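You operate a simulated robot arm through the tools that you are given. There is no shell and no other tool. Be economical: measure what you need, move in short steps, check, and stop when the job is done.

You are at the controls of a simulated two-armed robot. One attempt, no reset.

## Task
Take the card out of the tower, then shut its flap, panel and latch.
Fine: the tower is unplugged and drained already; open the flap first; the card goes into the inner wide pocket of the red rack.

Only the result counts: the job must be done as asked and must still hold three seconds after the hand-in. Knocking over, shifting, dropping, spilling or breaking anything else fails it.

## Robot
Two 7-joint arms with fingered hands on one trunk, on a base that drives. Base frame: it is fixed to the floor where the robot stands at the start and does not move with it; the origin is under the middle of the robot, x ahead of it, y to its left, z up; the surface under the hand at the start is at about z = 0.9. Readings come in m, degrees, newtons and seconds.
The left shoulder is at the start at [0.014, 0.185, 1.375], the right one opposite. With the tool pointing down near the work surface each hand reaches from about 0.1 to 0.76 m from the robot's upright axis, wherever it stands, measured 20 degrees to its own side. Places, roughly: blue card [0.5, 1.5, 1]; card flap [0.5, 0, 1.1]; catch of the case fan [0.5, 0.2, 1.1]; catch of the lower drive bay [0.8, 0, 1.1]; catch of the upper drive bay [0.8, 0.1, 1.1]; clip of slot one [0.7, 0.2, 1]; clip of slot three [0.8, 0.1, 1]; clip of slot two [0.7, 0.2, 1]; fan bracket [0.5, 0.2, 1]; inner wide pocket of the red rack [0.6, -0.3, 0.9]; lower drive bay [0.8, 0, 1]; memory slot one [0.7, 0.2, 1]; memory slot two [0.7, 0.2, 1]; panel latch [1, 0.3, 1.3]; side panel [0.9, 0.2, 1.3]; upper drive bay [0.8, 0.1, 1]. Payload 4 kg a hand.
Tool frame (each hand has its own): the origin (TCP) lies between the finger pads and is the grasp point; the fingertips stand 0.026 m ahead of it; z points along the fingers, y is the line along which they close. Largest opening 0.132 m; the body of the gripper starts 0.073 m behind the TCP. The gripper is a hand of 3 fingers: y runs from the thumb to the fingers, the wrist lies at [0, 0, -0.224] in the tool frame, and closing takes about 1.5 s.
Orientation is that of the tool frame in the base frame, as a unit quaternion [w, x, y, z]. With the fingers straight down and closing along the base's y, the tool's x points along the base's -x, its y along +y and its z along -z.

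## Interface
- The arms move only by the tool move_arm. It takes "left_rows", "right_rows" or both (then of equal length, played together; a hand with none holds still); each is a list of rows, each a list of 7 numbers: the shift along the tool's x, y, z in cm, then the turn, a rotation vector about the tool's x, y, z in degrees, then the closure, from 0 (fully open) to 1 (shut). In form: [[x, y, z, ax, ay, az, gripper], ...]. A call has 1 to 8 rows; each row shifts and turns the commanded pose from where the row before left it, along the tool's axes as they then stand. A row lasts 0.2 s, in which the tool goes at most 0.05 m and 8.6 degrees; a call with a longer step from one row to the next is refused whole, and so is a gripper value outside its range. A pose out of reach is approached as far as the arm can. The call stops where the force on the tool passes 40 N (or 10 N more than at its start, if that is more) or the arm is blocked; 0.2 s more then pass. Each finger travels about 0.072 m/s and halts on what it meets, pressing with about 33 N; the grip force reading is that of the motor and also rises with nothing between the fingers. The clock runs only during rows and for 0.2 s after the last one: add rows that do not move to give the fingers time. The reply holds the time, the measured pose of the TCP, the force on the tool along the base axes, the opening and the grip force, in the units named above and with some noise, with the torque about the TCP (base axes, N m) and any sound that the robot's microphone picked up.
- Cameras (640 x 400 px; columns grow to the right, rows downward): "scene" is now at [0.0891, -0.008, 1.6497]; the picture's right is [-0.07, -1.00, 0.00], its down [-0.27, 0.02, -0.96] and it looks along [0.96, -0.07, -0.27] (base axes); focal length 214 px, centre (320, 200). "left" rides on the left gripper at [-0.062, 0.003, -0.092] in its tool frame; the picture's right is [-0.05, -1.00, 0.00], its down [0.83, -0.04, -0.56] and it looks along [0.55, -0.03, 0.83] (tool axes); focal length 230 px, centre (320, 200). "right" rides on the right gripper at [0.062, 0.003, -0.092] in its tool frame; the picture's right is [-0.05, 1.00, 0.00], its down [-0.83, -0.04, -0.56] and it looks along [-0.55, -0.03, 0.83] (tool axes); focal length 230 px, centre (320, 200). There is no depth. A picture from a camera that has moved, and an enlarged one, comes with that camera's place and axes in the base frame and with its lens. The place of the scene camera against the robot may be out by one fixed shift of up to 0.025 m in any direction.
- get_image(camera): a new picture of that camera. It takes no simulated time.
- lift_body(by): slides the trunk up (or, below 0, down) by that many m; the arms and the scene camera ride with it, the base frame stays. It gives what a move gives, with no picture.
- steer(legs): drives the robot by 1 to 6 legs, each [ahead, left, turn to the left] in m, m and degrees, along the robot's own axes; the way and the turn of a leg run together, so that a leg with both is an arc; at most 1.5 m and 180 degrees a leg. The arms and the cameras ride along, it lands a little off, and it stops where it bumps. It gives what a move gives.
- hand_shape(shape, hand): the hand has 3 fingers and takes this shape, open, in about a second: jaw (thumb against the fingers, like two jaws); tri (thumb and two fingers); tip (a fingertip pinch); poke (one finger out to press); point (the index stretched); flat (the hand flat); cup (the hand cupped); fist (a fist). The gripper value then closes the fingers along that shape, each until it touches; the sizes above hold for jaw. It gives what a move gives, with no picture.
- head_to(pan, tilt): turns the head with the scene camera to pan (to the left, within 86 degrees either way) and tilt (down, from -29 to 69), counted from straight ahead of the robot. It gives what a move gives.
- close_up(camera, box): a new picture of the part [left, top, right, bottom] of that camera's present view, enlarged. It takes no simulated time.
- sign_off(): hands the job in; it is judged then, once.

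Work in short steps. Places have to be worked out from the pictures, the camera data and where the tool is seen: move nearer, look again, correct. Check each grasp and each placing, and mend what went wrong. You have 120 turns and 92 pictures in all, those below and enlarged ones among them. Open the grippers and draw the arms clear of the work before you hand the job in, unless the task says otherwise; then end with one line.

The tools are called by a JSON object that holds its "name" and its "arguments". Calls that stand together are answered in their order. move_arm: Moves the arms, as the interface text tells. Its arguments: {"type":"object","properties":{"left_rows":{"type":"array","items":{"type":"array","items":{"type":"number"}}},"right_rows":{"type":"array","items":{"type":"array","items":{"type":"number"}}}},"required":[]} The other tools are called the same way: lift_body (by) slides the trunk up or down; hand_shape (shape, hand) gives the hand a shape; steer (legs) drives the base; head_to (pan, tilt) turns the head that bears the scene camera; get_image (camera) takes a picture; close_up (camera, box) takes an enlarged picture of a part of a camera's view; sign_off () hands the job in.

At the start:

```text
t: 0.0
left_tcp_pos: [0.415, 0.2592, 1.5629]
left_ee_rot: [0.0, -0.001, 1.0, 0.0]
left_contact_force: [0.0, -0.8, -0.1]
left_torque: [-0.01, -0.01, -0.01]
left_grip_width: 0.132
left_grasp_force: 0.1
left_shape: jaw
right_tcp_pos: [0.4098, -0.0544, 1.6264]
right_ee_rot: [0.001, -0.001, 1.0, -0.001]
right_contact_force: [-0.4, -0.1, -0.4]
right_torque: [0.02, -0.02, 0.02]
right_grip_width: 0.1318
right_grasp_force: 0.1
right_shape: jaw
trunk travel left (down, up): [-0.4, 0.062]
robot x, y, heading: [0.0002, 0.0006, 0.1]
head pan, tilt: [-4.2, 15.1]
```

scene: 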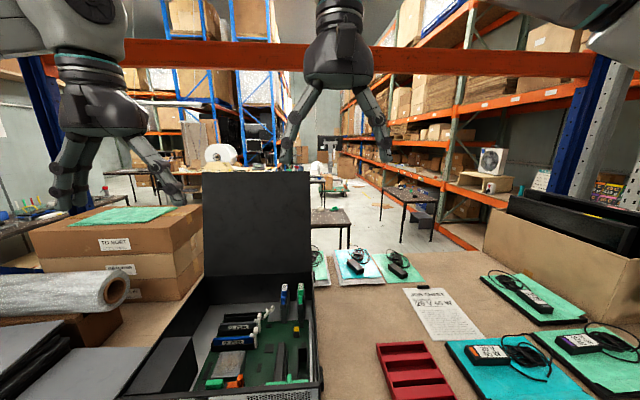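
right: 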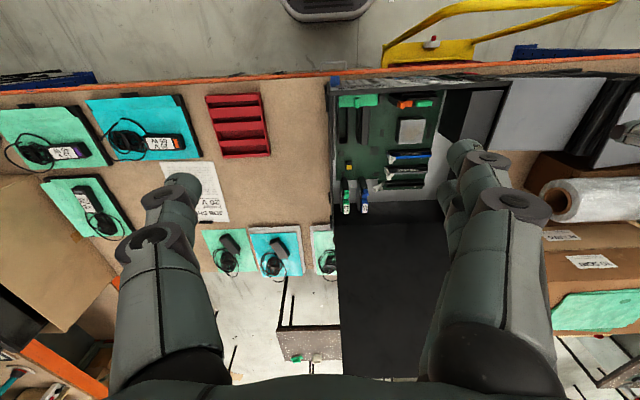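
left: 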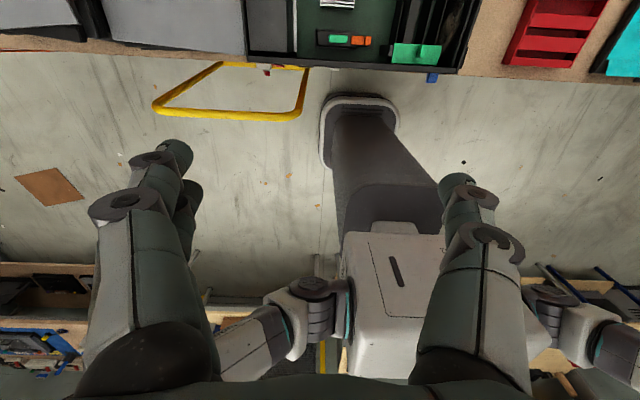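

The tower lies open with its panel standing up at the far side; I look closer at the inside and tilt the head down.

{"name": "head_to", "arguments": {"pan": 0, "tilt": 45}}

{"name": "get_image", "arguments": {"camera": "scene"}}

{"name": "close_up", "arguments": {"camera": "right", "box": [320, 70, 480, 220]}}

```text
t: 0.9
left_tcp_pos: [0.4157, 0.2571, 1.563]
left_ee_rot: [0.0, 0.0, 1.0, 0.001]
left_contact_force: [-0.6, 0.1, -0.4]
left_torque: [-0.01, -0.03, 0.0]
left_grip_width: 0.1321
left_grasp_force: 0.1
left_shape: jaw
right_tcp_pos: [0.4095, -0.0537, 1.6286]
right_ee_rot: [0.0, 0.0, 1.0, 0.0]
right_contact_force: [-0.2, 0.0, 0.8]
right_torque: [-0.04, 0.02, 0.03]
right_grip_width: 0.1317
right_grasp_force: 0.1
right_shape: jaw
trunk travel left (down, up): [-0.4, 0.062]
robot x, y, heading: [-0.0024, -0.0001, -0.1]
head pan, tilt: [0.0, 45.0]
```

```text
88 pictures are left
camera scene: at [0.0768, -0.0012, 1.6033], right [0.0, -1.0, 0.0], down [-0.71, 0.0, -0.7], along [0.7, 0.0, -0.71], focal length 214 px, centre (320, 200)
```

scene: 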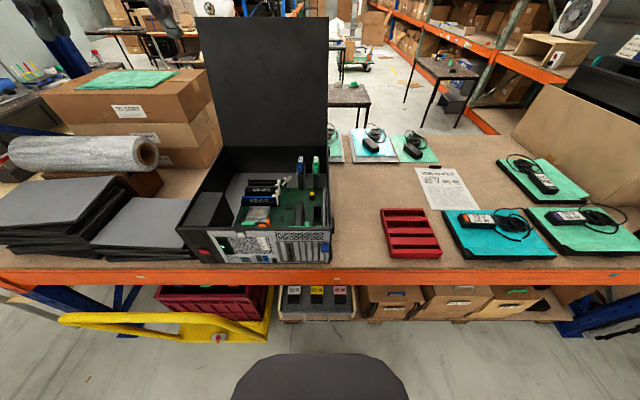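

```text
2.67 times, centred on (400, 145) of right
camera zoom: at [0.3481, -0.0503, 1.7202], right [0.05, 1.0, 0.0], down [0.83, -0.04, 0.56], along [0.55, -0.03, -0.83], focal length 614 px, centre (107, 347)
```

zoom: 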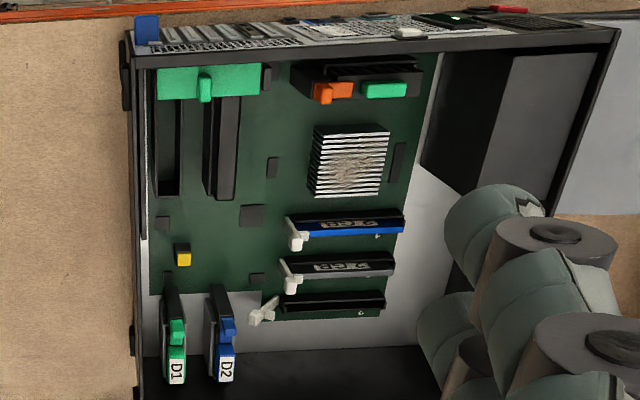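

I zoom into the tower from the head and look left for the "blue card" place.

{"name": "close_up", "arguments": {"camera": "scene", "box": [170, 140, 350, 270]}}

{"name": "head_to", "arguments": {"pan": 70, "tilt": 30}}

{"name": "get_image", "arguments": {"camera": "scene"}}

```text
3.08 times, centred on (260, 205) of scene
camera zoom: at [0.0768, -0.0012, 1.6033], right [0.0, -1.0, 0.0], down [-0.71, 0.0, -0.7], along [0.7, 0.0, -0.71], focal length 660 px, centre (505, 185)
```

zoom: 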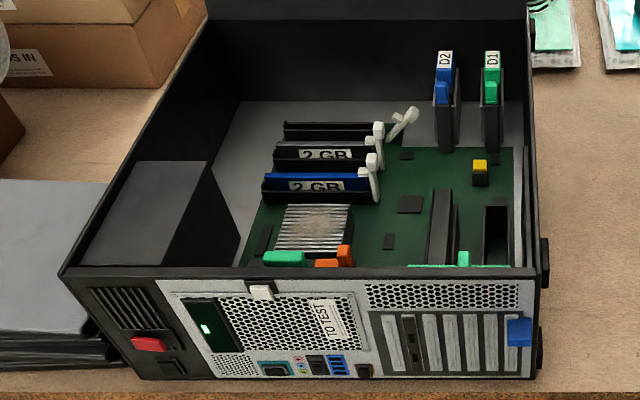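

```text
t: 2.4
left_tcp_pos: [0.4171, 0.2587, 1.5628]
left_ee_rot: [0.0, 0.0, 1.0, 0.0]
left_contact_force: [0.3, 0.5, -1.2]
left_torque: [0.02, 0.0, 0.0]
left_grip_width: 0.1318
left_grasp_force: 0.1
left_shape: jaw
right_tcp_pos: [0.4102, -0.0548, 1.627]
right_ee_rot: [0.001, 0.0, 1.0, -0.001]
right_contact_force: [0.1, -0.2, 0.1]
right_torque: [-0.01, -0.04, 0.01]
right_grip_width: 0.1319
right_grasp_force: 0.2
right_shape: jaw
trunk travel left (down, up): [-0.4, 0.062]
robot x, y, heading: [-0.0011, -0.0021, -0.1]
head pan, tilt: [70.0, 30.0]
```

```text
85 pictures are left
camera scene: at [0.0267, 0.0838, 1.6263], right [0.94, -0.34, -0.01], down [-0.18, -0.47, -0.86], along [0.29, 0.81, -0.5], focal length 214 px, centre (320, 200)
```

scene: 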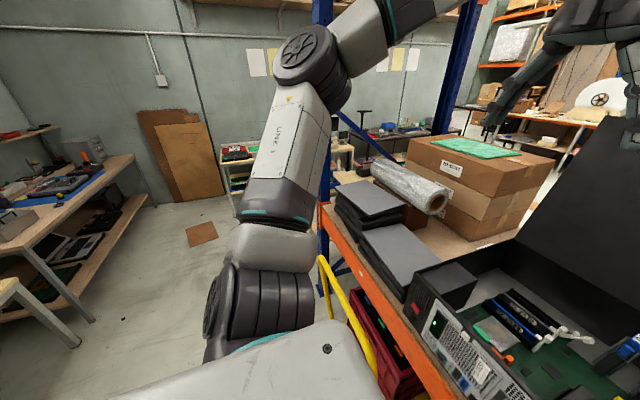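

The card seems to be the black upright card behind the green flap at the rear wall. I lower the right hand to inspect the flap.

{"name": "move_arm", "arguments": {"right_rows": [[0.7, 1.1, 4.3, 0, 0, 0, 0], [0.7, 1.1, 4.3, 0, 0, 0, 0], [0.7, 1.1, 4.3, 0, 0, 0, 0], [0.7, 1.1, 4.3, 0, 0, 0, 0], [0.7, 1.1, 4.3, 0, 0, 0, 0], [0.7, 1.1, 4.3, 0, 0, 0, 0], [0.7, 1.1, 4.3, 0, 0, 0, 0], [0.7, 1.1, 4.3, 0, 0, 0, 0]]}}

{"name": "get_image", "arguments": {"camera": "right"}}

{"name": "close_up", "arguments": {"camera": "right", "box": [240, 60, 400, 160]}}

```text
t: 4.2
left_tcp_pos: [0.4163, 0.2576, 1.5629]
left_ee_rot: [0.0, 0.0, 1.0, 0.0]
left_contact_force: [0.6, -0.9, 0.9]
left_torque: [0.02, 0.02, -0.02]
left_grip_width: 0.1319
left_grasp_force: 0.0
left_shape: jaw
right_tcp_pos: [0.3544, 0.0323, 1.2819]
right_ee_rot: [0.0, 0.0, 1.0, 0.0]
right_contact_force: [0.0, 0.0, 0.3]
right_torque: [-0.02, -0.02, 0.01]
right_grip_width: 0.1317
right_grasp_force: 0.0
right_shape: jaw
trunk travel left (down, up): [-0.4, 0.062]
robot x, y, heading: [0.0009, -0.0016, 0.1]
head pan, tilt: [70.0, 30.0]
```

```text
84 pictures are left
camera right: at [0.2925, 0.0361, 1.3749], right [0.05, 1.0, 0.0], down [0.83, -0.04, 0.56], along [0.56, -0.03, -0.83], focal length 230 px, centre (320, 200)
```

right: 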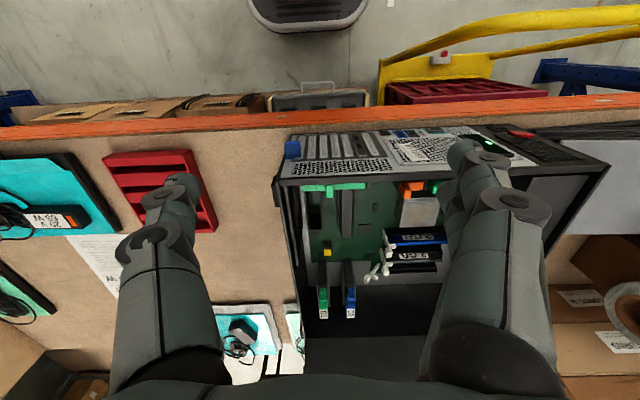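

```text
4.00 times, centred on (320, 110) of right
camera zoom: at [0.2925, 0.0361, 1.3749], right [0.05, 1.0, 0.0], down [0.83, -0.04, 0.56], along [0.56, -0.03, -0.83], focal length 920 px, centre (320, 560)
```

zoom: 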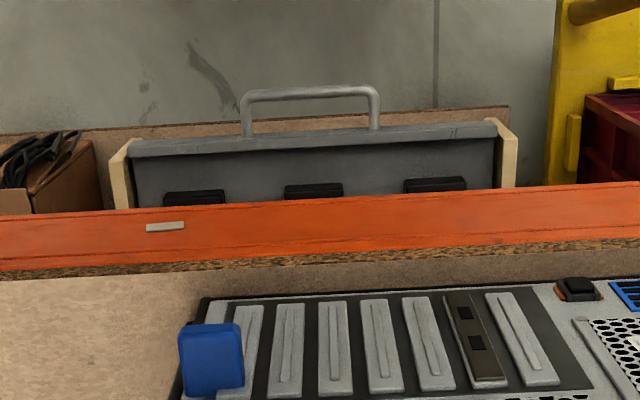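

Zoom in on the flap and cards area from this vantage.

{"name": "close_up", "arguments": {"camera": "right", "box": [270, 125, 460, 325]}}

```text
2.00 times, centred on (365, 225) of right
camera zoom: at [0.2925, 0.0361, 1.3749], right [0.05, 1.0, 0.0], down [0.83, -0.04, 0.56], along [0.56, -0.03, -0.83], focal length 460 px, centre (230, 150)
```

zoom: 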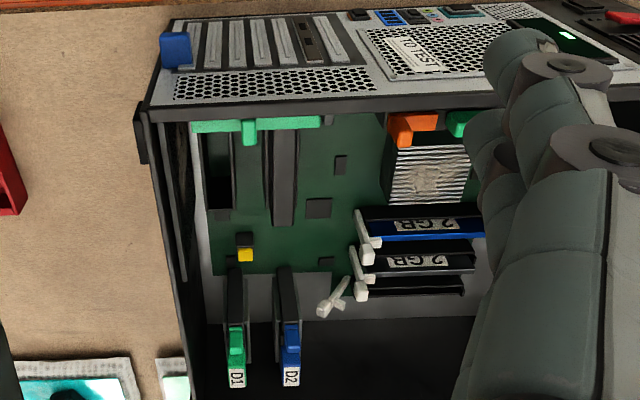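

Card top lies about (0.50–0.60, 0.067, 1.05) and flap near (0.47, −0.003…0.094, 1.075). I go lower for a finer view of the flap.

{"name": "move_arm", "arguments": {"right_rows": [[-1.3, 0, 3.2, 0, 0, 0, 0], [-1.3, 0, 3.2, 0, 0, 0, 0], [-1.3, 0, 3.2, 0, 0, 0, 0], [-1.3, 0, 3.2, 0, 0, 0, 0]]}}

{"name": "get_image", "arguments": {"camera": "right"}}

{"name": "close_up", "arguments": {"camera": "right", "box": [240, 130, 400, 260]}}

```text
t: 5.2
left_tcp_pos: [0.4154, 0.2591, 1.5639]
left_ee_rot: [0.001, 0.001, 1.0, 0.0]
left_contact_force: [0.9, 0.2, 0.8]
left_torque: [0.0, 0.0, -0.01]
left_grip_width: 0.1321
left_grasp_force: 0.2
left_shape: jaw
right_tcp_pos: [0.4064, 0.0341, 1.1552]
right_ee_rot: [0.0, 0.0, 1.0, 0.0]
right_contact_force: [0.1, -0.9, -0.3]
right_torque: [0.0, 0.06, 0.06]
right_grip_width: 0.132
right_grasp_force: 0.1
right_shape: jaw
trunk travel left (down, up): [-0.4, 0.062]
robot x, y, heading: [-0.0002, -0.0009, 0.1]
head pan, tilt: [70.0, 30.0]
```

```text
81 pictures are left
camera right: at [0.3447, 0.0372, 1.2485], right [0.05, 1.0, 0.0], down [0.83, -0.04, 0.56], along [0.55, -0.03, -0.83], focal length 230 px, centre (320, 200)
```

right: 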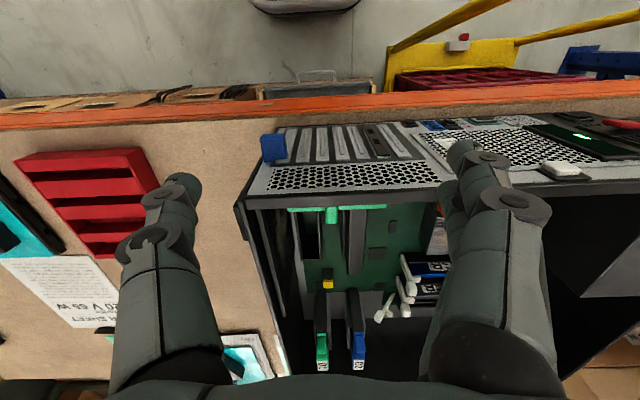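

```text
3.08 times, centred on (320, 195) of right
camera zoom: at [0.3447, 0.0372, 1.2485], right [0.05, 1.0, 0.0], down [0.83, -0.04, 0.56], along [0.55, -0.03, -0.83], focal length 708 px, centre (320, 215)
```

zoom: 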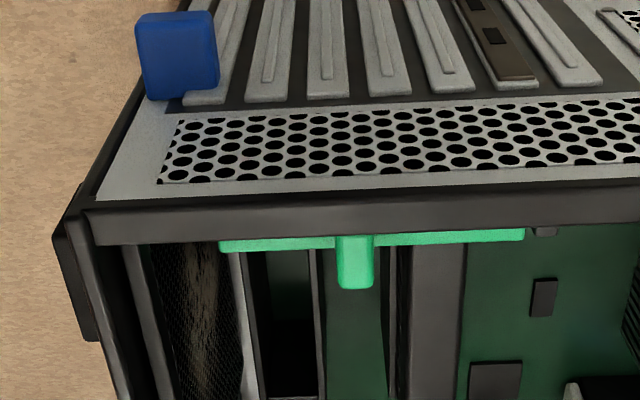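

Right hand withdraws to the right; the left hand moves in because its camera looks back toward the rear wall from inside.

{"name": "move_arm", "arguments": {"left_rows": [[-1.5, -2, 3.5, 0, 0, 0, 0], [-1.5, -2, 3.5, 0, 0, 0, 0], [-1.5, -2, 3.5, 0, 0, 0, 0], [-1.5, -2, 3.5, 0, 0, 0, 0], [-1.5, -2, 3.5, 0, 0, 0, 0], [-1.5, -2, 3.5, 0, 0, 0, 0], [-1.5, -2, 3.5, 0, 0, 0, 0], [-1.5, -2, 3.5, 0, 0, 0, 0]], "right_rows": [[0, -3.5, -2.5, 0, 0, 0, 0], [0, -3.5, -2.5, 0, 0, 0, 0], [0, -3.5, -2.5, 0, 0, 0, 0], [0, -3.5, -2.5, 0, 0, 0, 0], [0, -3.5, -2.5, 0, 0, 0, 0], [0, -3.5, -2.5, 0, 0, 0, 0], [0, -3.5, -2.5, 0, 0, 0, 0], [0, -3.5, -2.5, 0, 0, 0, 0]]}}

{"name": "get_image", "arguments": {"camera": "left"}}

{"name": "close_up", "arguments": {"camera": "left", "box": [240, 100, 440, 250]}}

```text
t: 7.0
left_tcp_pos: [0.5381, 0.0949, 1.2809]
left_ee_rot: [0.0, 0.0, 1.0, 0.001]
left_contact_force: [1.4, 0.3, -0.2]
left_torque: [0.0, 0.03, 0.01]
left_grip_width: 0.1318
left_grasp_force: 0.1
left_shape: jaw
right_tcp_pos: [0.4061, -0.2492, 1.3574]
right_ee_rot: [0.0, -0.001, 1.0, 0.001]
right_contact_force: [0.3, 0.0, 0.1]
right_torque: [0.01, -0.02, 0.02]
right_grip_width: 0.132
right_grasp_force: 0.2
right_shape: jaw
trunk travel left (down, up): [-0.4, 0.062]
robot x, y, heading: [-0.0033, -0.0019, -0.1]
head pan, tilt: [70.0, 30.0]
```

```text
79 pictures are left
camera left: at [0.6001, 0.098, 1.3732], right [0.05, -1.0, 0.0], down [-0.83, -0.04, 0.56], along [-0.55, -0.03, -0.83], focal length 230 px, centre (320, 200)
```

left: 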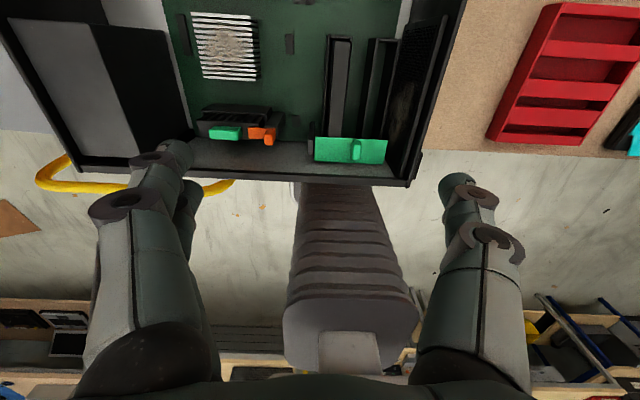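

```text
2.67 times, centred on (340, 175) of left
camera zoom: at [0.6001, 0.098, 1.3732], right [0.05, -1.0, 0.0], down [-0.83, -0.04, 0.56], along [-0.55, -0.03, -0.83], focal length 614 px, centre (267, 267)
```

zoom: 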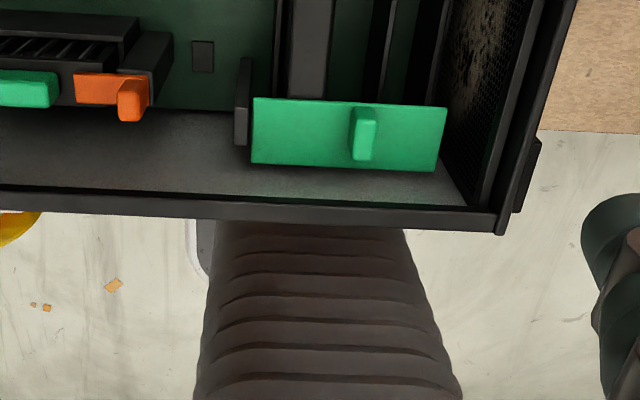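

Solving the two views: flap plate is nearly horizontal at z≈1.05, x .46–.49, y −.008….10, with an upright tab at (.478, .042), top z≈1.088. I zoom for hinge details.

{"name": "close_up", "arguments": {"camera": "left", "box": [300, 110, 400, 175]}}

```text
6.15 times, centred on (350, 142) of left
camera zoom: at [0.6001, 0.098, 1.3732], right [0.05, -1.0, 0.0], down [-0.83, -0.04, 0.56], along [-0.55, -0.03, -0.83], focal length 1416 px, centre (135, 554)
```

zoom: 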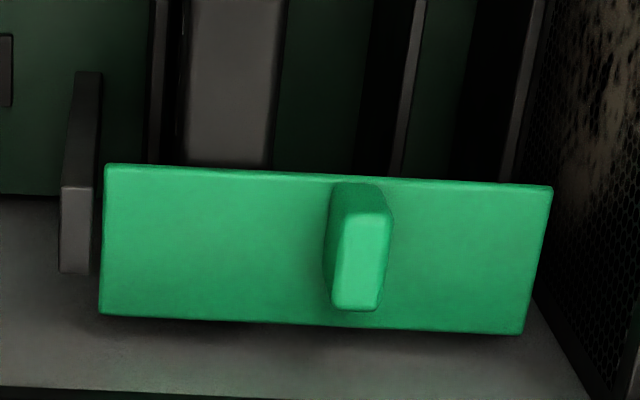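

The black post at the +y end looks like the flap's hinge (axis along x), so the tab should swing up and left. I bring the left hand above the tab, partly closed.

{"name": "move_arm", "arguments": {"left_rows": [[1.25, -1.3, 3.5, 0, 0, 0, 0.3], [1.25, -1.3, 3.5, 0, 0, 0, 0.5], [1.25, -1.3, 3.5, 0, 0, 0, 0.55], [1.25, -1.3, 3.5, 0, 0, 0, 0.55], [0, 0, 0, 0, 0, 0, 0.55]]}}

{"name": "head_to", "arguments": {"pan": 0, "tilt": 45}}

{"name": "close_up", "arguments": {"camera": "left", "box": [160, 0, 480, 200]}}

{"name": "close_up", "arguments": {"camera": "scene", "box": [220, 140, 380, 270]}}

```text
t: 8.2
left_tcp_pos: [0.4846, 0.0448, 1.1419]
left_ee_rot: [0.0, 0.0, 1.0, 0.0]
left_contact_force: [-0.8, -0.3, -0.2]
left_torque: [-0.01, -0.03, 0.0]
left_grip_width: 0.0601
left_grasp_force: 0.1
left_shape: jaw
right_tcp_pos: [0.4072, -0.2472, 1.3564]
right_ee_rot: [0.0, 0.001, 1.0, 0.0]
right_contact_force: [-0.5, -0.4, 0.1]
right_torque: [0.0, 0.01, -0.01]
right_grip_width: 0.1319
right_grasp_force: 0.0
right_shape: jaw
trunk travel left (down, up): [-0.4, 0.062]
robot x, y, heading: [-0.0005, 0.001, -0.1]
head pan, tilt: [70.0, 30.0]
```

```text
t: 9.6
left_tcp_pos: [0.4846, 0.0446, 1.1437]
left_ee_rot: [0.0, 0.0, 1.0, 0.0]
left_contact_force: [-1.0, 0.2, 0.2]
left_torque: [0.0, -0.03, 0.01]
left_grip_width: 0.06
left_grasp_force: 0.1
left_shape: jaw
right_tcp_pos: [0.4061, -0.2472, 1.3577]
right_ee_rot: [-0.001, 0.0, 1.0, 0.0]
right_contact_force: [-0.1, 0.1, 0.1]
right_torque: [0.03, 0.0, 0.04]
right_grip_width: 0.132
right_grasp_force: 0.0
right_shape: jaw
trunk travel left (down, up): [-0.4, 0.062]
robot x, y, heading: [0.0007, -0.0021, 0.2]
head pan, tilt: [0.0, 45.0]
```

```text
2.00 times, centred on (320, 100) of left
camera zoom: at [0.5473, 0.0485, 1.2344], right [0.05, -1.0, 0.0], down [-0.83, -0.04, 0.56], along [-0.55, -0.03, -0.83], focal length 460 px, centre (320, 400)
```

zoom: 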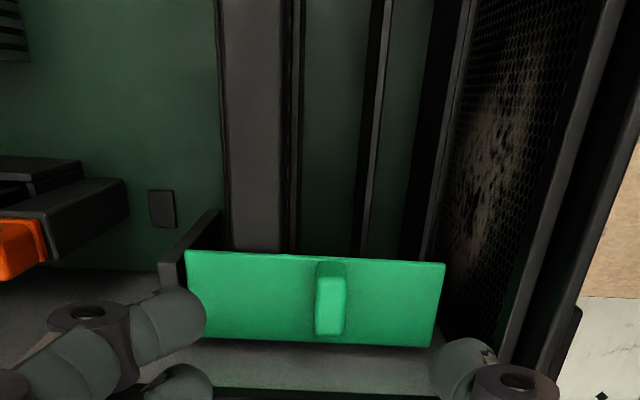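

```text
3.08 times, centred on (300, 205) of scene
camera zoom: at [0.0768, -0.0013, 1.6032], right [0.0, -1.0, 0.0], down [-0.71, 0.0, -0.7], along [0.7, 0.0, -0.71], focal length 660 px, centre (382, 185)
```

zoom: 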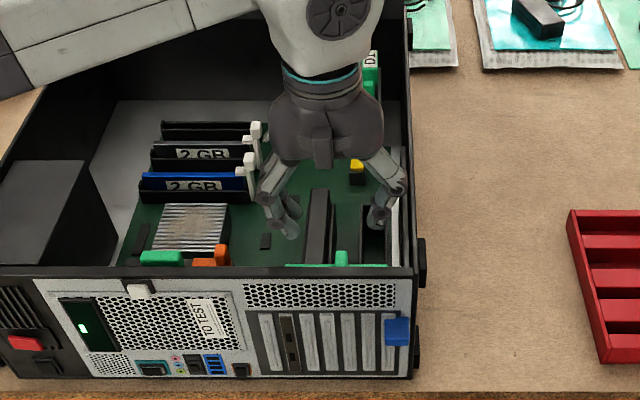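

Tab top is centred at about (.488, .042). I narrow the fingers and descend around it.

{"name": "move_arm", "arguments": {"left_rows": [[-0.35, -0.3, 1.5, 0, 0, 0, 0.7], [0, 0, 1.5, 0, 0, 0, 0.7], [0, 0, 1.5, 0, 0, 0, 0.7], [0, 0, 1.1, 0, 0, 0, 0.7]]}}

{"name": "close_up", "arguments": {"camera": "left", "box": [160, 0, 480, 200]}}

```text
t: 10.6
left_tcp_pos: [0.4896, 0.0422, 1.0855]
left_ee_rot: [0.0, 0.0, 1.0, 0.0]
left_contact_force: [0.1, 0.3, -0.9]
left_torque: [0.02, 0.03, 0.01]
left_grip_width: 0.0401
left_grasp_force: 0.1
left_shape: jaw
right_tcp_pos: [0.4066, -0.2482, 1.3573]
right_ee_rot: [0.0, 0.0, 1.0, 0.0]
right_contact_force: [0.1, 0.5, -0.1]
right_torque: [-0.02, 0.01, 0.0]
right_grip_width: 0.1319
right_grasp_force: 0.2
right_shape: jaw
trunk travel left (down, up): [-0.4, 0.062]
robot x, y, heading: [-0.0007, 0.0029, 0.0]
head pan, tilt: [0.0, 45.0]
```

```text
2.00 times, centred on (320, 100) of left
camera zoom: at [0.5509, 0.0466, 1.1777], right [0.05, -1.0, 0.0], down [-0.83, -0.04, 0.56], along [-0.55, -0.03, -0.83], focal length 460 px, centre (320, 400)
```

zoom: 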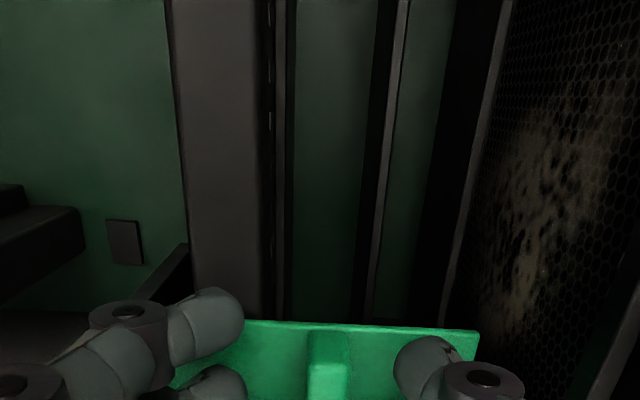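

The fingers straddle the tab; I close on it.

{"name": "move_arm", "arguments": {"left_rows": [[0, 0, 0, 0, 0, 0, 0.85], [0, 0, 0, 0, 0, 0, 1], [0, 0, 0, 0, 0, 0, 1], [0, 0, 0, 0, 0, 0, 1], [0, 0, 0, 0, 0, 0, 1]]}}

{"name": "close_up", "arguments": {"camera": "left", "box": [160, 50, 480, 250]}}

```text
t: 11.8
left_tcp_pos: [0.4874, 0.0415, 1.0861]
left_ee_rot: [0.0, 0.001, 1.0, 0.0]
left_contact_force: [1.3, -3.1, 0.6]
left_torque: [-0.06, 0.03, -0.19]
left_grip_width: 0.0022
left_grasp_force: 32.8
left_shape: jaw
right_tcp_pos: [0.4057, -0.2479, 1.357]
right_ee_rot: [0.0, 0.0, 1.0, 0.0]
right_contact_force: [-1.1, -0.8, 0.0]
right_torque: [0.0, 0.01, -0.01]
right_grip_width: 0.1318
right_grasp_force: 0.1
right_shape: jaw
trunk travel left (down, up): [-0.4, 0.062]
robot x, y, heading: [-0.0025, -0.0042, 0.1]
head pan, tilt: [0.0, 45.0]
```

```text
2.00 times, centred on (320, 150) of left
camera zoom: at [0.5506, 0.0455, 1.1784], right [0.05, -1.0, 0.0], down [-0.83, -0.04, 0.56], along [-0.55, -0.03, -0.83], focal length 460 px, centre (320, 300)
```

zoom: 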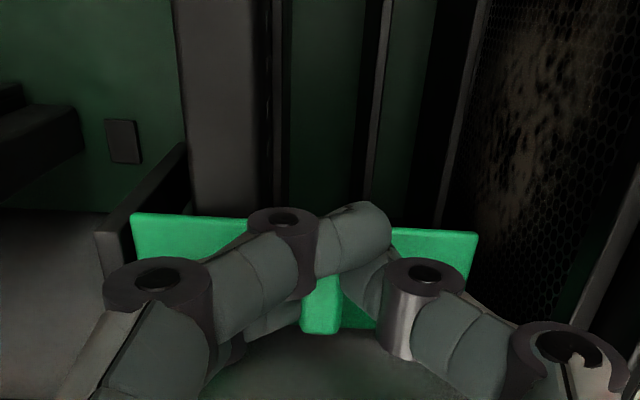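

Width 2 mm suggests the pinch is mostly ahead of the tab; the tab is closer to the wall. I reopen, shift 0.8 cm toward the wall, and re-close.

{"name": "move_arm", "arguments": {"left_rows": [[0, 0, 0, 0, 0, 0, 0.8], [0, 0, 0, 0, 0, 0, 0.8], [0.4, 0, 0, 0, 0, 0, 0.8], [0.4, 0, 0.2, 0, 0, 0, 0.8], [0, 0, 0, 0, 0, 0, 0.8]]}}

{"name": "close_up", "arguments": {"camera": "left", "box": [160, 50, 480, 250]}}

```text
t: 13.0
left_tcp_pos: [0.4806, 0.0431, 1.0848]
left_ee_rot: [0.0, 0.0, 1.0, -0.001]
left_contact_force: [0.2, -0.4, 0.9]
left_torque: [0.0, -0.01, 0.02]
left_grip_width: 0.0262
left_grasp_force: 0.0
left_shape: jaw
right_tcp_pos: [0.4057, -0.2466, 1.3558]
right_ee_rot: [0.0, 0.0, 1.0, -0.001]
right_contact_force: [-0.4, -1.1, -0.3]
right_torque: [-0.01, 0.01, 0.0]
right_grip_width: 0.1321
right_grasp_force: 0.1
right_shape: jaw
trunk travel left (down, up): [-0.4, 0.062]
robot x, y, heading: [0.0022, -0.0021, 0.2]
head pan, tilt: [0.0, 45.0]
```

```text
2.00 times, centred on (320, 150) of left
camera zoom: at [0.5428, 0.0473, 1.1768], right [0.05, -1.0, 0.0], down [-0.83, -0.04, 0.56], along [-0.55, -0.03, -0.83], focal length 460 px, centre (320, 300)
```

zoom: 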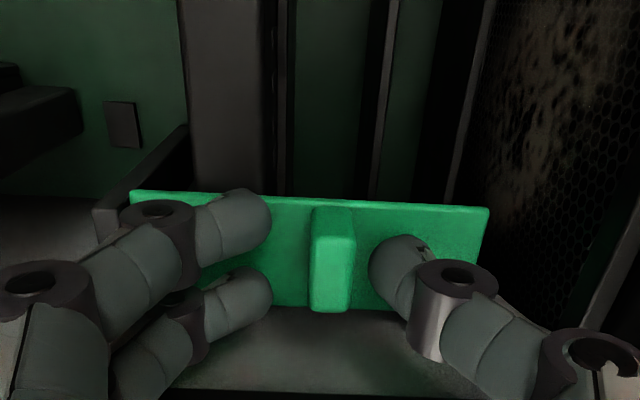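

Now the tab sits between thumb and both fingers; close.

{"name": "move_arm", "arguments": {"left_rows": [[0, 0, 0, 0, 0, 0, 0.9], [0, 0, 0, 0, 0, 0, 1], [0, 0, 0, 0, 0, 0, 1], [0, 0, 0, 0, 0, 0, 1]]}}

{"name": "close_up", "arguments": {"camera": "left", "box": [160, 50, 480, 250]}}

```text
t: 14.0
left_tcp_pos: [0.4795, 0.0428, 1.086]
left_ee_rot: [0.0, 0.0, 1.0, 0.0]
left_contact_force: [-0.3, -0.3, -0.1]
left_torque: [0.0, -0.01, 0.02]
left_grip_width: 0.0068
left_grasp_force: 32.9
left_shape: jaw
right_tcp_pos: [0.4064, -0.248, 1.3568]
right_ee_rot: [0.0, 0.0, 1.0, 0.0]
right_contact_force: [-0.1, 0.2, 0.5]
right_torque: [0.0, 0.01, 0.01]
right_grip_width: 0.1319
right_grasp_force: 0.1
right_shape: jaw
trunk travel left (down, up): [-0.4, 0.062]
robot x, y, heading: [-0.0001, -0.0023, 0.1]
head pan, tilt: [0.0, 45.0]
```

```text
2.00 times, centred on (320, 150) of left
camera zoom: at [0.5427, 0.0468, 1.1769], right [0.05, -1.0, 0.0], down [-0.83, -0.04, 0.56], along [-0.55, -0.03, -0.83], focal length 460 px, centre (320, 300)
```

zoom: 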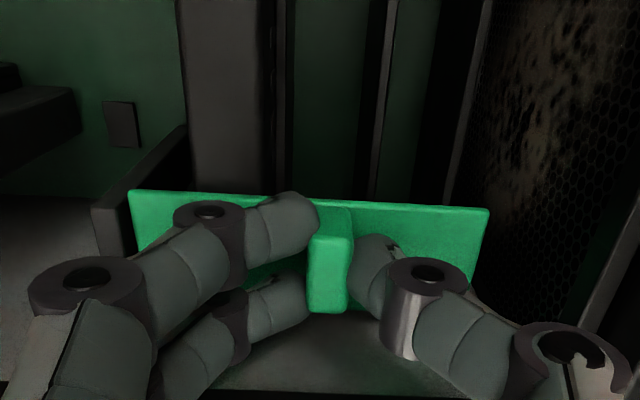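

Firm grip on the tab (7 mm). I test the hinge hypothesis with a small arc: 8° lift toward +y.

{"name": "move_arm", "arguments": {"left_rows": [[0, 0.28, -0.43, 4, 0, 0, 1], [0, 0.28, -0.43, 4, 0, 0, 1]]}}

{"name": "close_up", "arguments": {"camera": "left", "box": [160, 50, 480, 250]}}

```text
t: 14.6
left_tcp_pos: [0.4812, 0.0504, 1.0933]
left_ee_rot: [0.0, 0.001, 0.997, -0.071]
left_contact_force: [-1.8, -1.7, -0.5]
left_torque: [-0.05, 0.05, -0.02]
left_grip_width: 0.0066
left_grasp_force: 32.7
left_shape: jaw
right_tcp_pos: [0.4052, -0.2478, 1.3558]
right_ee_rot: [0.001, 0.0, 1.0, 0.0]
right_contact_force: [0.2, -0.3, 0.1]
right_torque: [0.0, 0.02, 0.01]
right_grip_width: 0.1318
right_grasp_force: 0.1
right_shape: jaw
trunk travel left (down, up): [-0.4, 0.062]
robot x, y, heading: [-0.0006, 0.0009, 0.0]
head pan, tilt: [0.0, 45.0]
```

```text
2.00 times, centred on (320, 150) of left
camera zoom: at [0.5428, 0.0653, 1.1844], right [0.05, -0.99, 0.14], down [-0.83, 0.04, 0.56], along [-0.55, -0.14, -0.82], focal length 460 px, centre (320, 300)
```

zoom: 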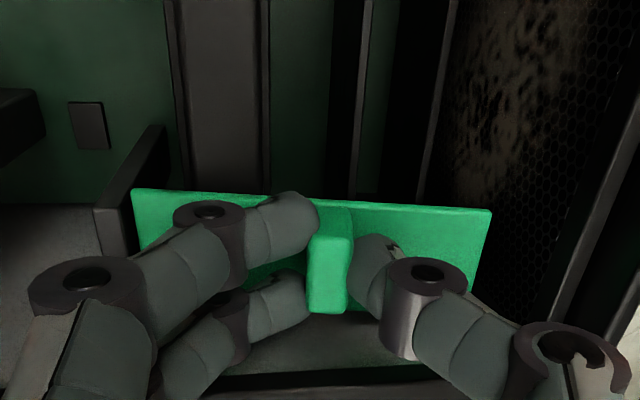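

The flap follows with almost no force, so the hinge guess is right. I continue the arc.

{"name": "move_arm", "arguments": {"left_rows": [[0, 0.56, -0.83, 8, 0, 0, 1], [0, 0.56, -0.83, 8, 0, 0, 1], [0, 0.56, -0.83, 8, 0, 0, 1], [0, 0.56, -0.83, 8, 0, 0, 1], [0, 0.56, -0.83, 8, 0, 0, 1], [0, 0.56, -0.83, 8, 0, 0, 1], [0, 0.56, -0.83, 8, 0, 0, 1], [0, 0.56, -0.83, 8, 0, 0, 1]]}}

{"name": "get_image", "arguments": {"camera": "left"}}

{"name": "close_up", "arguments": {"camera": "scene", "box": [190, 140, 350, 270]}}

```text
t: 16.4
left_tcp_pos: [0.4831, 0.1208, 1.1219]
left_ee_rot: [0.002, 0.004, 0.811, -0.585]
left_contact_force: [-18.3, -1.2, -0.2]
left_torque: [0.43, 0.16, -0.27]
left_grip_width: 0.0056
left_grasp_force: 33.0
left_shape: jaw
right_tcp_pos: [0.4055, -0.2499, 1.3568]
right_ee_rot: [-0.001, 0.001, 1.0, 0.0]
right_contact_force: [-0.3, -0.2, 0.2]
right_torque: [0.03, 0.03, 0.02]
right_grip_width: 0.132
right_grasp_force: 0.0
right_shape: jaw
trunk travel left (down, up): [-0.4, 0.062]
robot x, y, heading: [-0.0014, -0.0008, -0.1]
head pan, tilt: [0.0, 45.0]
```

```text
69 pictures are left
camera left: at [0.5442, 0.2092, 1.1478], right [0.04, -0.32, 0.95], down [-0.83, 0.52, 0.21], along [-0.56, -0.8, -0.24], focal length 230 px, centre (320, 200)
```

left: 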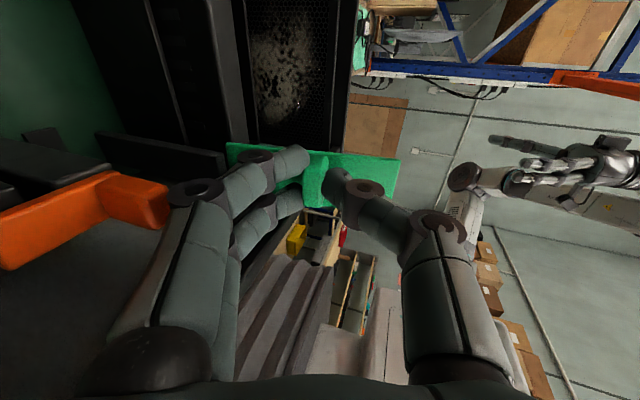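

```text
3.08 times, centred on (270, 205) of scene
camera zoom: at [0.0765, -0.0039, 1.6035], right [0.0, -1.0, 0.0], down [-0.71, 0.0, -0.7], along [0.7, 0.0, -0.71], focal length 660 px, centre (474, 185)
```

zoom: 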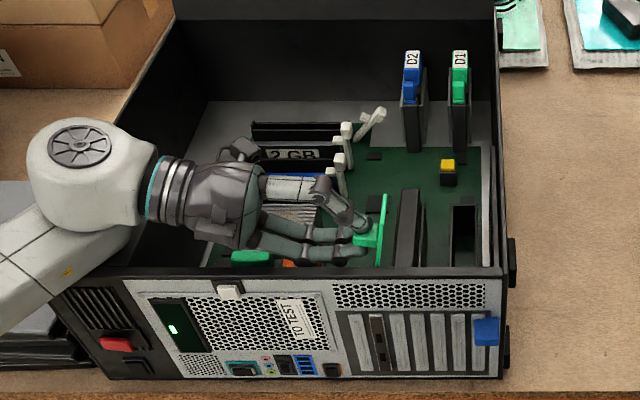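

The flap is up ~72°, card clear beside it. A −x force of 18 N has built up; I shift 2 mm toward −x while rotating a bit further past vertical.

{"name": "move_arm", "arguments": {"left_rows": [[0.15, 0.56, -0.83, 8, 0, 0, 1], [0.15, 0.56, -0.83, 8, 0, 0, 1], [0, 0.56, -0.83, 8, 0, 0, 1]]}}

{"name": "close_up", "arguments": {"camera": "scene", "box": [190, 140, 350, 270]}}

```text
t: 17.4
left_tcp_pos: [0.5039, 0.1668, 1.2279]
left_ee_rot: [-0.097, -0.077, -0.657, 0.744]
left_contact_force: [0.4, -0.4, 0.4]
left_torque: [0.05, 0.01, 0.03]
left_grip_width: 0.001
left_grasp_force: 32.9
left_shape: jaw
right_tcp_pos: [0.3951, -0.247, 1.355]
right_ee_rot: [0.004, -0.005, 1.0, 0.002]
right_contact_force: [0.5, 1.2, -0.3]
right_torque: [-0.08, 0.05, -0.04]
right_grip_width: 0.1318
right_grasp_force: 0.2
right_shape: jaw
trunk travel left (down, up): [-0.4, 0.062]
robot x, y, heading: [-0.0022, 0.0012, 0.6]
head pan, tilt: [0.0, 45.0]
stopped in row 3 (left hand): the arm was blocked; the commanded pose is now the measured one
```

```text
3.08 times, centred on (270, 205) of scene
camera zoom: at [0.0618, -0.006, 1.6017], right [0.01, -1.0, 0.0], down [-0.71, 0.0, -0.7], along [0.7, 0.01, -0.71], focal length 660 px, centre (474, 185)
```

zoom: 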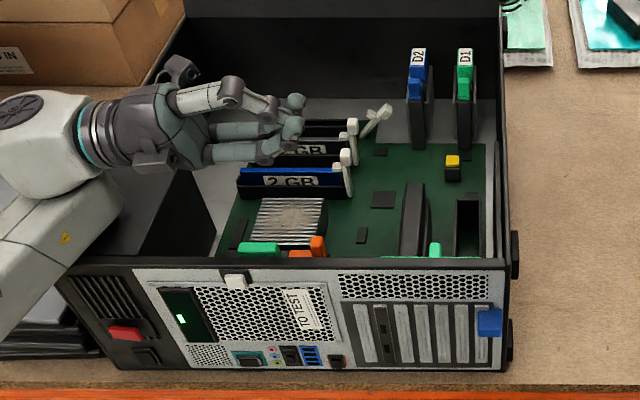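

The hand slipped off and the flap fell shut; I check the whole scene for what blocked the arm.

{"name": "move_arm", "arguments": {"left_rows": [[0, 0, -2, 0, 0, 0, 0.8], [0, 0, -2, 0, 0, 0, 0.6]]}}

{"name": "get_image", "arguments": {"camera": "scene"}}

{"name": "get_image", "arguments": {"camera": "left"}}

```text
t: 18.2
left_tcp_pos: [0.5086, 0.2051, 1.2276]
left_ee_rot: [-0.092, -0.086, -0.653, 0.747]
left_contact_force: [1.2, 2.8, -4.1]
left_torque: [-0.4, -0.01, -0.07]
left_grip_width: 0.0526
left_grasp_force: 0.1
left_shape: jaw
right_tcp_pos: [0.4001, -0.2451, 1.3579]
right_ee_rot: [0.002, -0.003, 1.0, 0.0]
right_contact_force: [0.8, 0.7, 0.1]
right_torque: [-0.06, 0.02, -0.01]
right_grip_width: 0.1321
right_grasp_force: 0.0
right_shape: jaw
trunk travel left (down, up): [-0.4, 0.062]
robot x, y, heading: [-0.0053, -0.0016, 0.1]
head pan, tilt: [0.0, 45.0]
stopped in row 2 (left hand): the arm was blocked; the commanded pose is now the measured one
```

```text
66 pictures are left
camera scene: at [0.0694, -0.0008, 1.6027], right [0.0, -1.0, 0.0], down [-0.71, 0.0, -0.7], along [0.7, 0.0, -0.71], focal length 214 px, centre (320, 200)
```

scene: 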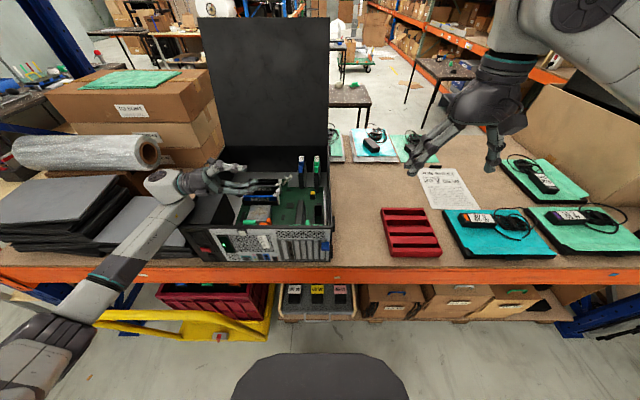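

```text
65 pictures are left
camera left: at [0.5703, 0.2976, 1.2266], right [-0.2, 0.13, 0.97], down [-0.81, 0.53, -0.24], along [-0.55, -0.84, 0.0], focal length 230 px, centre (320, 200)
```

left: 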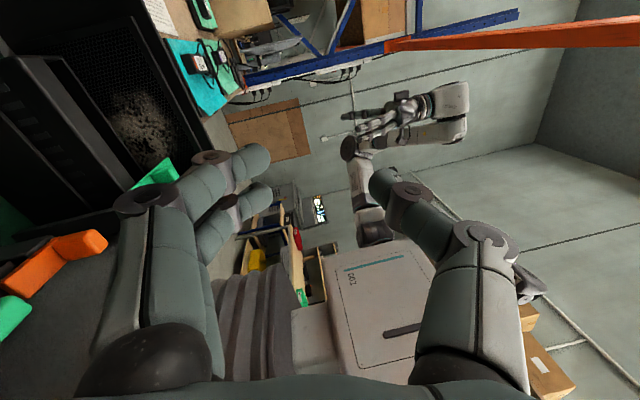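

The left forearm was resting against the case/foam corner. I raise the hand and rotate it back to fingers-down.

{"name": "move_arm", "arguments": {"left_rows": [[0, -4, 0, 0, 0, 0, 0.6], [0, -4, 0, 0, 0, 0, 0.6], [0, -4, 0, 0, 0, 0, 0.6], [0, 0, 0, -8, 0, 0, 0.6], [0, 0, 0, -8, 0, 0, 0.6], [0, 0, 0, -8, 0, 0, 0.6], [0, 0, 0, -8, 0, 0, 0.6], [0, 0, 0, -8, 0, 0, 0.6]]}}

{"name": "get_image", "arguments": {"camera": "scene"}}

```text
t: 20.0
left_tcp_pos: [0.483, 0.2206, 1.333]
left_ee_rot: [0.111, 0.042, 0.872, -0.476]
left_contact_force: [-0.2, -0.3, -0.5]
left_torque: [-0.02, 0.05, 0.01]
left_grip_width: 0.0524
left_grasp_force: 0.0
left_shape: jaw
right_tcp_pos: [0.4037, -0.245, 1.3563]
right_ee_rot: [0.0, -0.002, 1.0, 0.0]
right_contact_force: [0.0, -0.9, -1.1]
right_torque: [0.04, 0.01, 0.01]
right_grip_width: 0.132
right_grasp_force: 0.0
right_shape: jaw
trunk travel left (down, up): [-0.4, 0.062]
robot x, y, heading: [-0.0031, 0.0021, 0.4]
head pan, tilt: [0.0, 45.0]
```

```text
64 pictures are left
camera scene: at [0.0743, -0.0011, 1.6032], right [0.0, -1.0, 0.0], down [-0.71, 0.0, -0.7], along [0.7, 0.0, -0.71], focal length 214 px, centre (320, 200)
```

scene: 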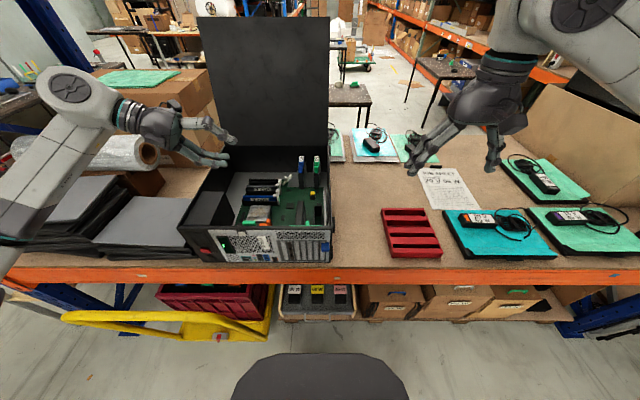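

Nothing shifted. I straighten the left hand, and bring the right hand, closed, to a waiting spot at the right of the case, to push the flap over later.

{"name": "move_arm", "arguments": {"left_rows": [[0, 0, 0, -8.1, 1.9, -0.7, 0.6], [0, 0, 0, -8.1, 1.9, -0.7, 0.6], [0, 0, 0, -8.1, 1.9, -0.7, 0.6], [0, 0, 0, -8.1, 1.9, -0.7, 0.6], [0, 0, 0, -8.1, 1.9, -0.7, 0.6], [0, 0, 0, -8.1, 1.9, -0.7, 0.6], [0, 0, 0, -8.1, 1.9, -0.7, 0.6]], "right_rows": [[-1.2, 1.7, 1.2, 0, 0, 0, 0.2], [-1.2, 1.7, 1.2, 0, 0, 0, 0.4], [-1.2, 1.7, 1.2, 0, 0, 0, 0.6], [-1.2, 1.7, 1.2, 0, 0, 0, 0.8], [-1.2, 1.7, 1.2, 0, 0, 0, 1], [-1.2, 1.7, 1.2, 0, 0, 0, 1], [-1.2, 1.7, 1.2, 0, 0, 0, 1]]}}

```text
t: 21.6
left_tcp_pos: [0.4858, 0.2201, 1.3333]
left_ee_rot: [0.0, 0.003, 1.0, -0.002]
left_contact_force: [0.3, 0.4, 0.0]
left_torque: [0.01, 0.04, -0.02]
left_grip_width: 0.0528
left_grasp_force: 0.1
left_shape: jaw
right_tcp_pos: [0.4884, -0.128, 1.2729]
right_ee_rot: [0.0, -0.002, 1.0, 0.0]
right_contact_force: [0.5, -0.7, -0.5]
right_torque: [0.0, 0.04, 0.01]
right_grip_width: 0.0
right_grasp_force: 33.2
right_shape: jaw
trunk travel left (down, up): [-0.4, 0.062]
robot x, y, heading: [-0.0031, -0.0009, 0.4]
head pan, tilt: [0.0, 45.0]
```

Left hand goes back to the tab.

{"name": "move_arm", "arguments": {"left_rows": [[0.1, -3.0, 3.3, 0, 0, 0, 0.7], [0.1, -3.0, 3.3, 0, 0, 0, 0.76], [0.1, -3.0, 3.3, 0, 0, 0, 0.76], [0.1, -3.0, 3.3, 0, 0, 0, 0.76], [0.1, -3.0, 3.3, 0, 0, 0, 0.76], [0.1, -2.8, 3.3, 0, 0, 0, 0.76], [0, 0, 2, 0, 0, 0, 0.76], [0, 0, 2, 0, 0, 0, 0.76]]}}

{"name": "close_up", "arguments": {"camera": "left", "box": [160, 50, 480, 250]}}

```text
t: 23.4
left_tcp_pos: [0.4776, 0.0404, 1.0968]
left_ee_rot: [-0.001, 0.004, 1.0, -0.004]
left_contact_force: [0.2, 0.9, 0.1]
left_torque: [0.02, 0.01, 0.02]
left_grip_width: 0.032
left_grasp_force: 0.0
left_shape: jaw
right_tcp_pos: [0.4879, -0.1261, 1.2714]
right_ee_rot: [-0.001, -0.001, 1.0, 0.0]
right_contact_force: [-0.2, 0.5, 0.0]
right_torque: [-0.01, -0.02, -0.02]
right_grip_width: 0.0
right_grasp_force: 33.4
right_shape: jaw
trunk travel left (down, up): [-0.4, 0.062]
robot x, y, heading: [-0.0036, -0.0013, 0.2]
head pan, tilt: [0.0, 45.0]
```

```text
2.00 times, centred on (320, 150) of left
camera zoom: at [0.5401, 0.0441, 1.1887], right [0.05, -1.0, 0.01], down [-0.83, -0.03, 0.56], along [-0.56, -0.03, -0.83], focal length 460 px, centre (320, 300)
```

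zoom: 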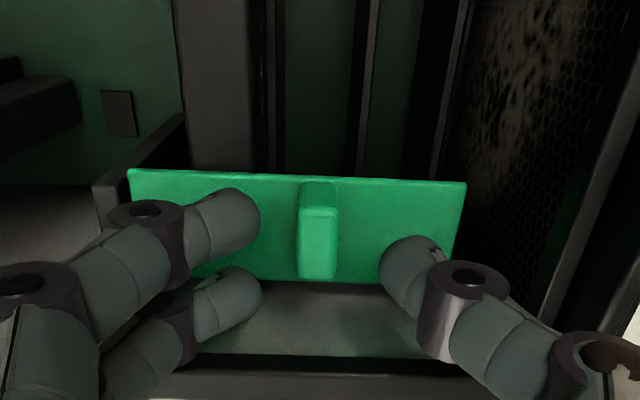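

Aligned; descend 1.3 cm and close.

{"name": "move_arm", "arguments": {"left_rows": [[-0.15, 0, 0.7, 0, 0, 0, 0.76], [-0.1, 0, 0.6, 0, 0, 0, 0.8], [0, 0, 0, 0, 0, 0, 0.9], [0, 0, 0, 0, 0, 0, 1], [0, 0, 0, 0, 0, 0, 1], [0, 0, 0, 0, 0, 0, 1]]}}

```text
t: 24.8
left_tcp_pos: [0.4805, 0.0405, 1.0834]
left_ee_rot: [0.0, 0.003, 1.0, -0.003]
left_contact_force: [0.3, 0.2, -0.1]
left_torque: [0.02, -0.02, 0.02]
left_grip_width: 0.0069
left_grasp_force: 33.1
left_shape: jaw
right_tcp_pos: [0.4877, -0.1271, 1.2721]
right_ee_rot: [0.0, -0.002, 1.0, 0.0]
right_contact_force: [0.4, -0.4, -0.1]
right_torque: [0.04, 0.02, -0.02]
right_grip_width: 0.0
right_grasp_force: 33.2
right_shape: jaw
trunk travel left (down, up): [-0.4, 0.062]
robot x, y, heading: [-0.0031, -0.0004, 0.2]
head pan, tilt: [0.0, 45.0]
```

Gripped. Lift through 56°.

{"name": "move_arm", "arguments": {"left_rows": [[0, 0.28, -0.43, 4, 0, 0, 1], [0, 0.56, -0.83, 8, 0, 0, 1], [0, 0.56, -0.83, 8, 0, 0, 1], [0, 0.56, -0.83, 8, 0, 0, 1], [0, 0.56, -0.83, 8, 0, 0, 1], [0, 0.56, -0.83, 8, 0, 0, 1], [0, 0.56, -0.83, 8, 0, 0, 1]]}}

{"name": "close_up", "arguments": {"camera": "scene", "box": [190, 140, 350, 270]}}

{"name": "get_image", "arguments": {"camera": "right"}}

```text
t: 26.4
left_tcp_pos: [0.4813, 0.0937, 1.119]
left_ee_rot: [-0.001, 0.002, 0.897, -0.442]
left_contact_force: [2.8, -2.9, 3.4]
left_torque: [-0.21, -0.07, 0.04]
left_grip_width: 0.0071
left_grasp_force: 32.9
left_shape: jaw
right_tcp_pos: [0.4882, -0.1269, 1.2717]
right_ee_rot: [0.0, -0.001, 1.0, -0.001]
right_contact_force: [0.4, -0.3, -0.6]
right_torque: [0.0, 0.02, -0.01]
right_grip_width: 0.0
right_grasp_force: 33.1
right_shape: jaw
trunk travel left (down, up): [-0.4, 0.062]
robot x, y, heading: [-0.0058, 0.0011, 0.3]
head pan, tilt: [0.0, 45.0]
```

```text
3.08 times, centred on (270, 205) of scene
camera zoom: at [0.0748, -0.0001, 1.6032], right [0.0, -1.0, 0.0], down [-0.71, 0.0, -0.7], along [0.7, 0.0, -0.71], focal length 660 px, centre (474, 185)
```

zoom: 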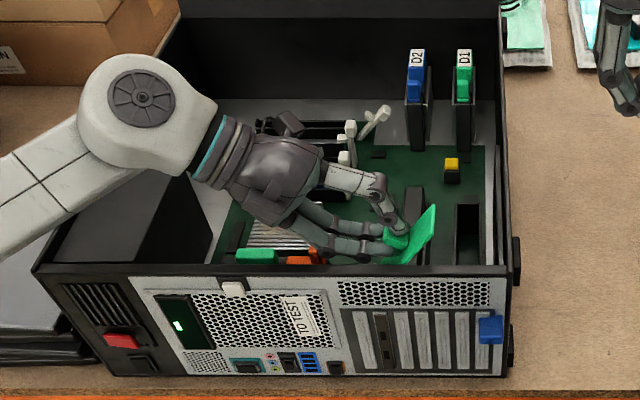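

```text
61 pictures are left
camera right: at [0.4256, -0.123, 1.3651], right [0.05, 1.0, 0.0], down [0.83, -0.04, 0.56], along [0.55, -0.03, -0.83], focal length 230 px, centre (320, 200)
```

right: 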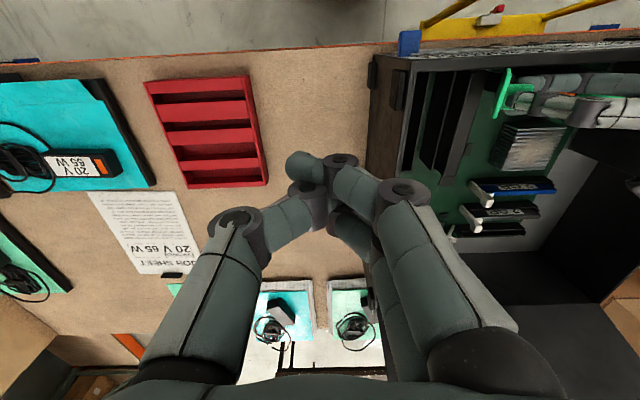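

The flap follows. Lift 12° more, then bring the right closed fingers in at y≈−0.005 next to the flap's underside.

{"name": "move_arm", "arguments": {"left_rows": [[0, 0.42, -0.63, 6, 0, 0, 1], [0, 0.42, -0.63, 6, 0, 0, 1], [0, 0, 0, 0, 0, 0, 1], [0, 0, 0, 0, 0, 0, 1], [0, 0, 0, 0, 0, 0, 1], [0, 0, 0, 0, 0, 0, 1], [0, 0, 0, 0, 0, 0, 1], [0, 0, 0, 0, 0, 0, 1]], "right_rows": [[0, 0, 0, 0, 0, 0, 1], [0, 4, 0, 0, 0, 0, 1], [0, 4, 0, 0, 0, 0, 1], [0, 4, 0, 0, 0, 0, 1], [0, 0, 3.7, 0, 0, 0, 1], [0, 0, 3.7, 0, 0, 0, 1], [0, 0, 3.7, 0, 0, 0, 1], [0, 0, 3.2, 0, 0, 0, 1]]}}

{"name": "close_up", "arguments": {"camera": "right", "box": [240, 100, 480, 250]}}

{"name": "close_up", "arguments": {"camera": "scene", "box": [190, 140, 350, 270]}}

```text
t: 28.2
left_tcp_pos: [0.4813, 0.1074, 1.1195]
left_ee_rot: [-0.001, 0.002, 0.846, -0.533]
left_contact_force: [3.1, -2.4, 8.1]
left_torque: [-0.18, -0.04, 0.05]
left_grip_width: 0.0066
left_grasp_force: 33.3
left_shape: jaw
right_tcp_pos: [0.4864, -0.0056, 1.1296]
right_ee_rot: [0.001, -0.002, 1.0, 0.002]
right_contact_force: [0.7, 0.3, -0.1]
right_torque: [-0.03, -0.01, -0.02]
right_grip_width: 0.0
right_grasp_force: 32.7
right_shape: jaw
trunk travel left (down, up): [-0.4, 0.062]
robot x, y, heading: [-0.0015, 0.0045, 0.1]
head pan, tilt: [0.0, 45.0]
```

```text
2.67 times, centred on (360, 175) of right
camera zoom: at [0.4241, -0.0032, 1.2219], right [0.05, 1.0, 0.0], down [0.83, -0.04, 0.56], along [0.56, -0.03, -0.83], focal length 614 px, centre (213, 267)
```

zoom: 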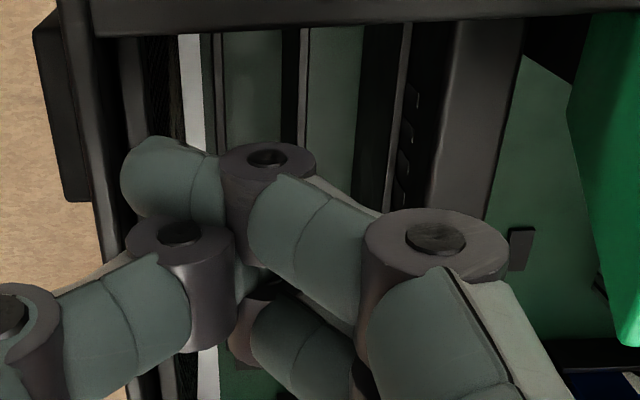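

```text
3.08 times, centred on (270, 205) of scene
camera zoom: at [0.0749, -0.0016, 1.6032], right [0.0, -1.0, 0.0], down [-0.71, 0.0, -0.7], along [0.7, 0.0, -0.71], focal length 660 px, centre (474, 185)
```

zoom: 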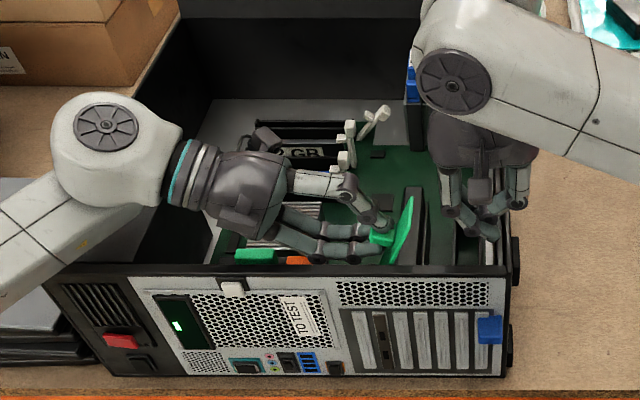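

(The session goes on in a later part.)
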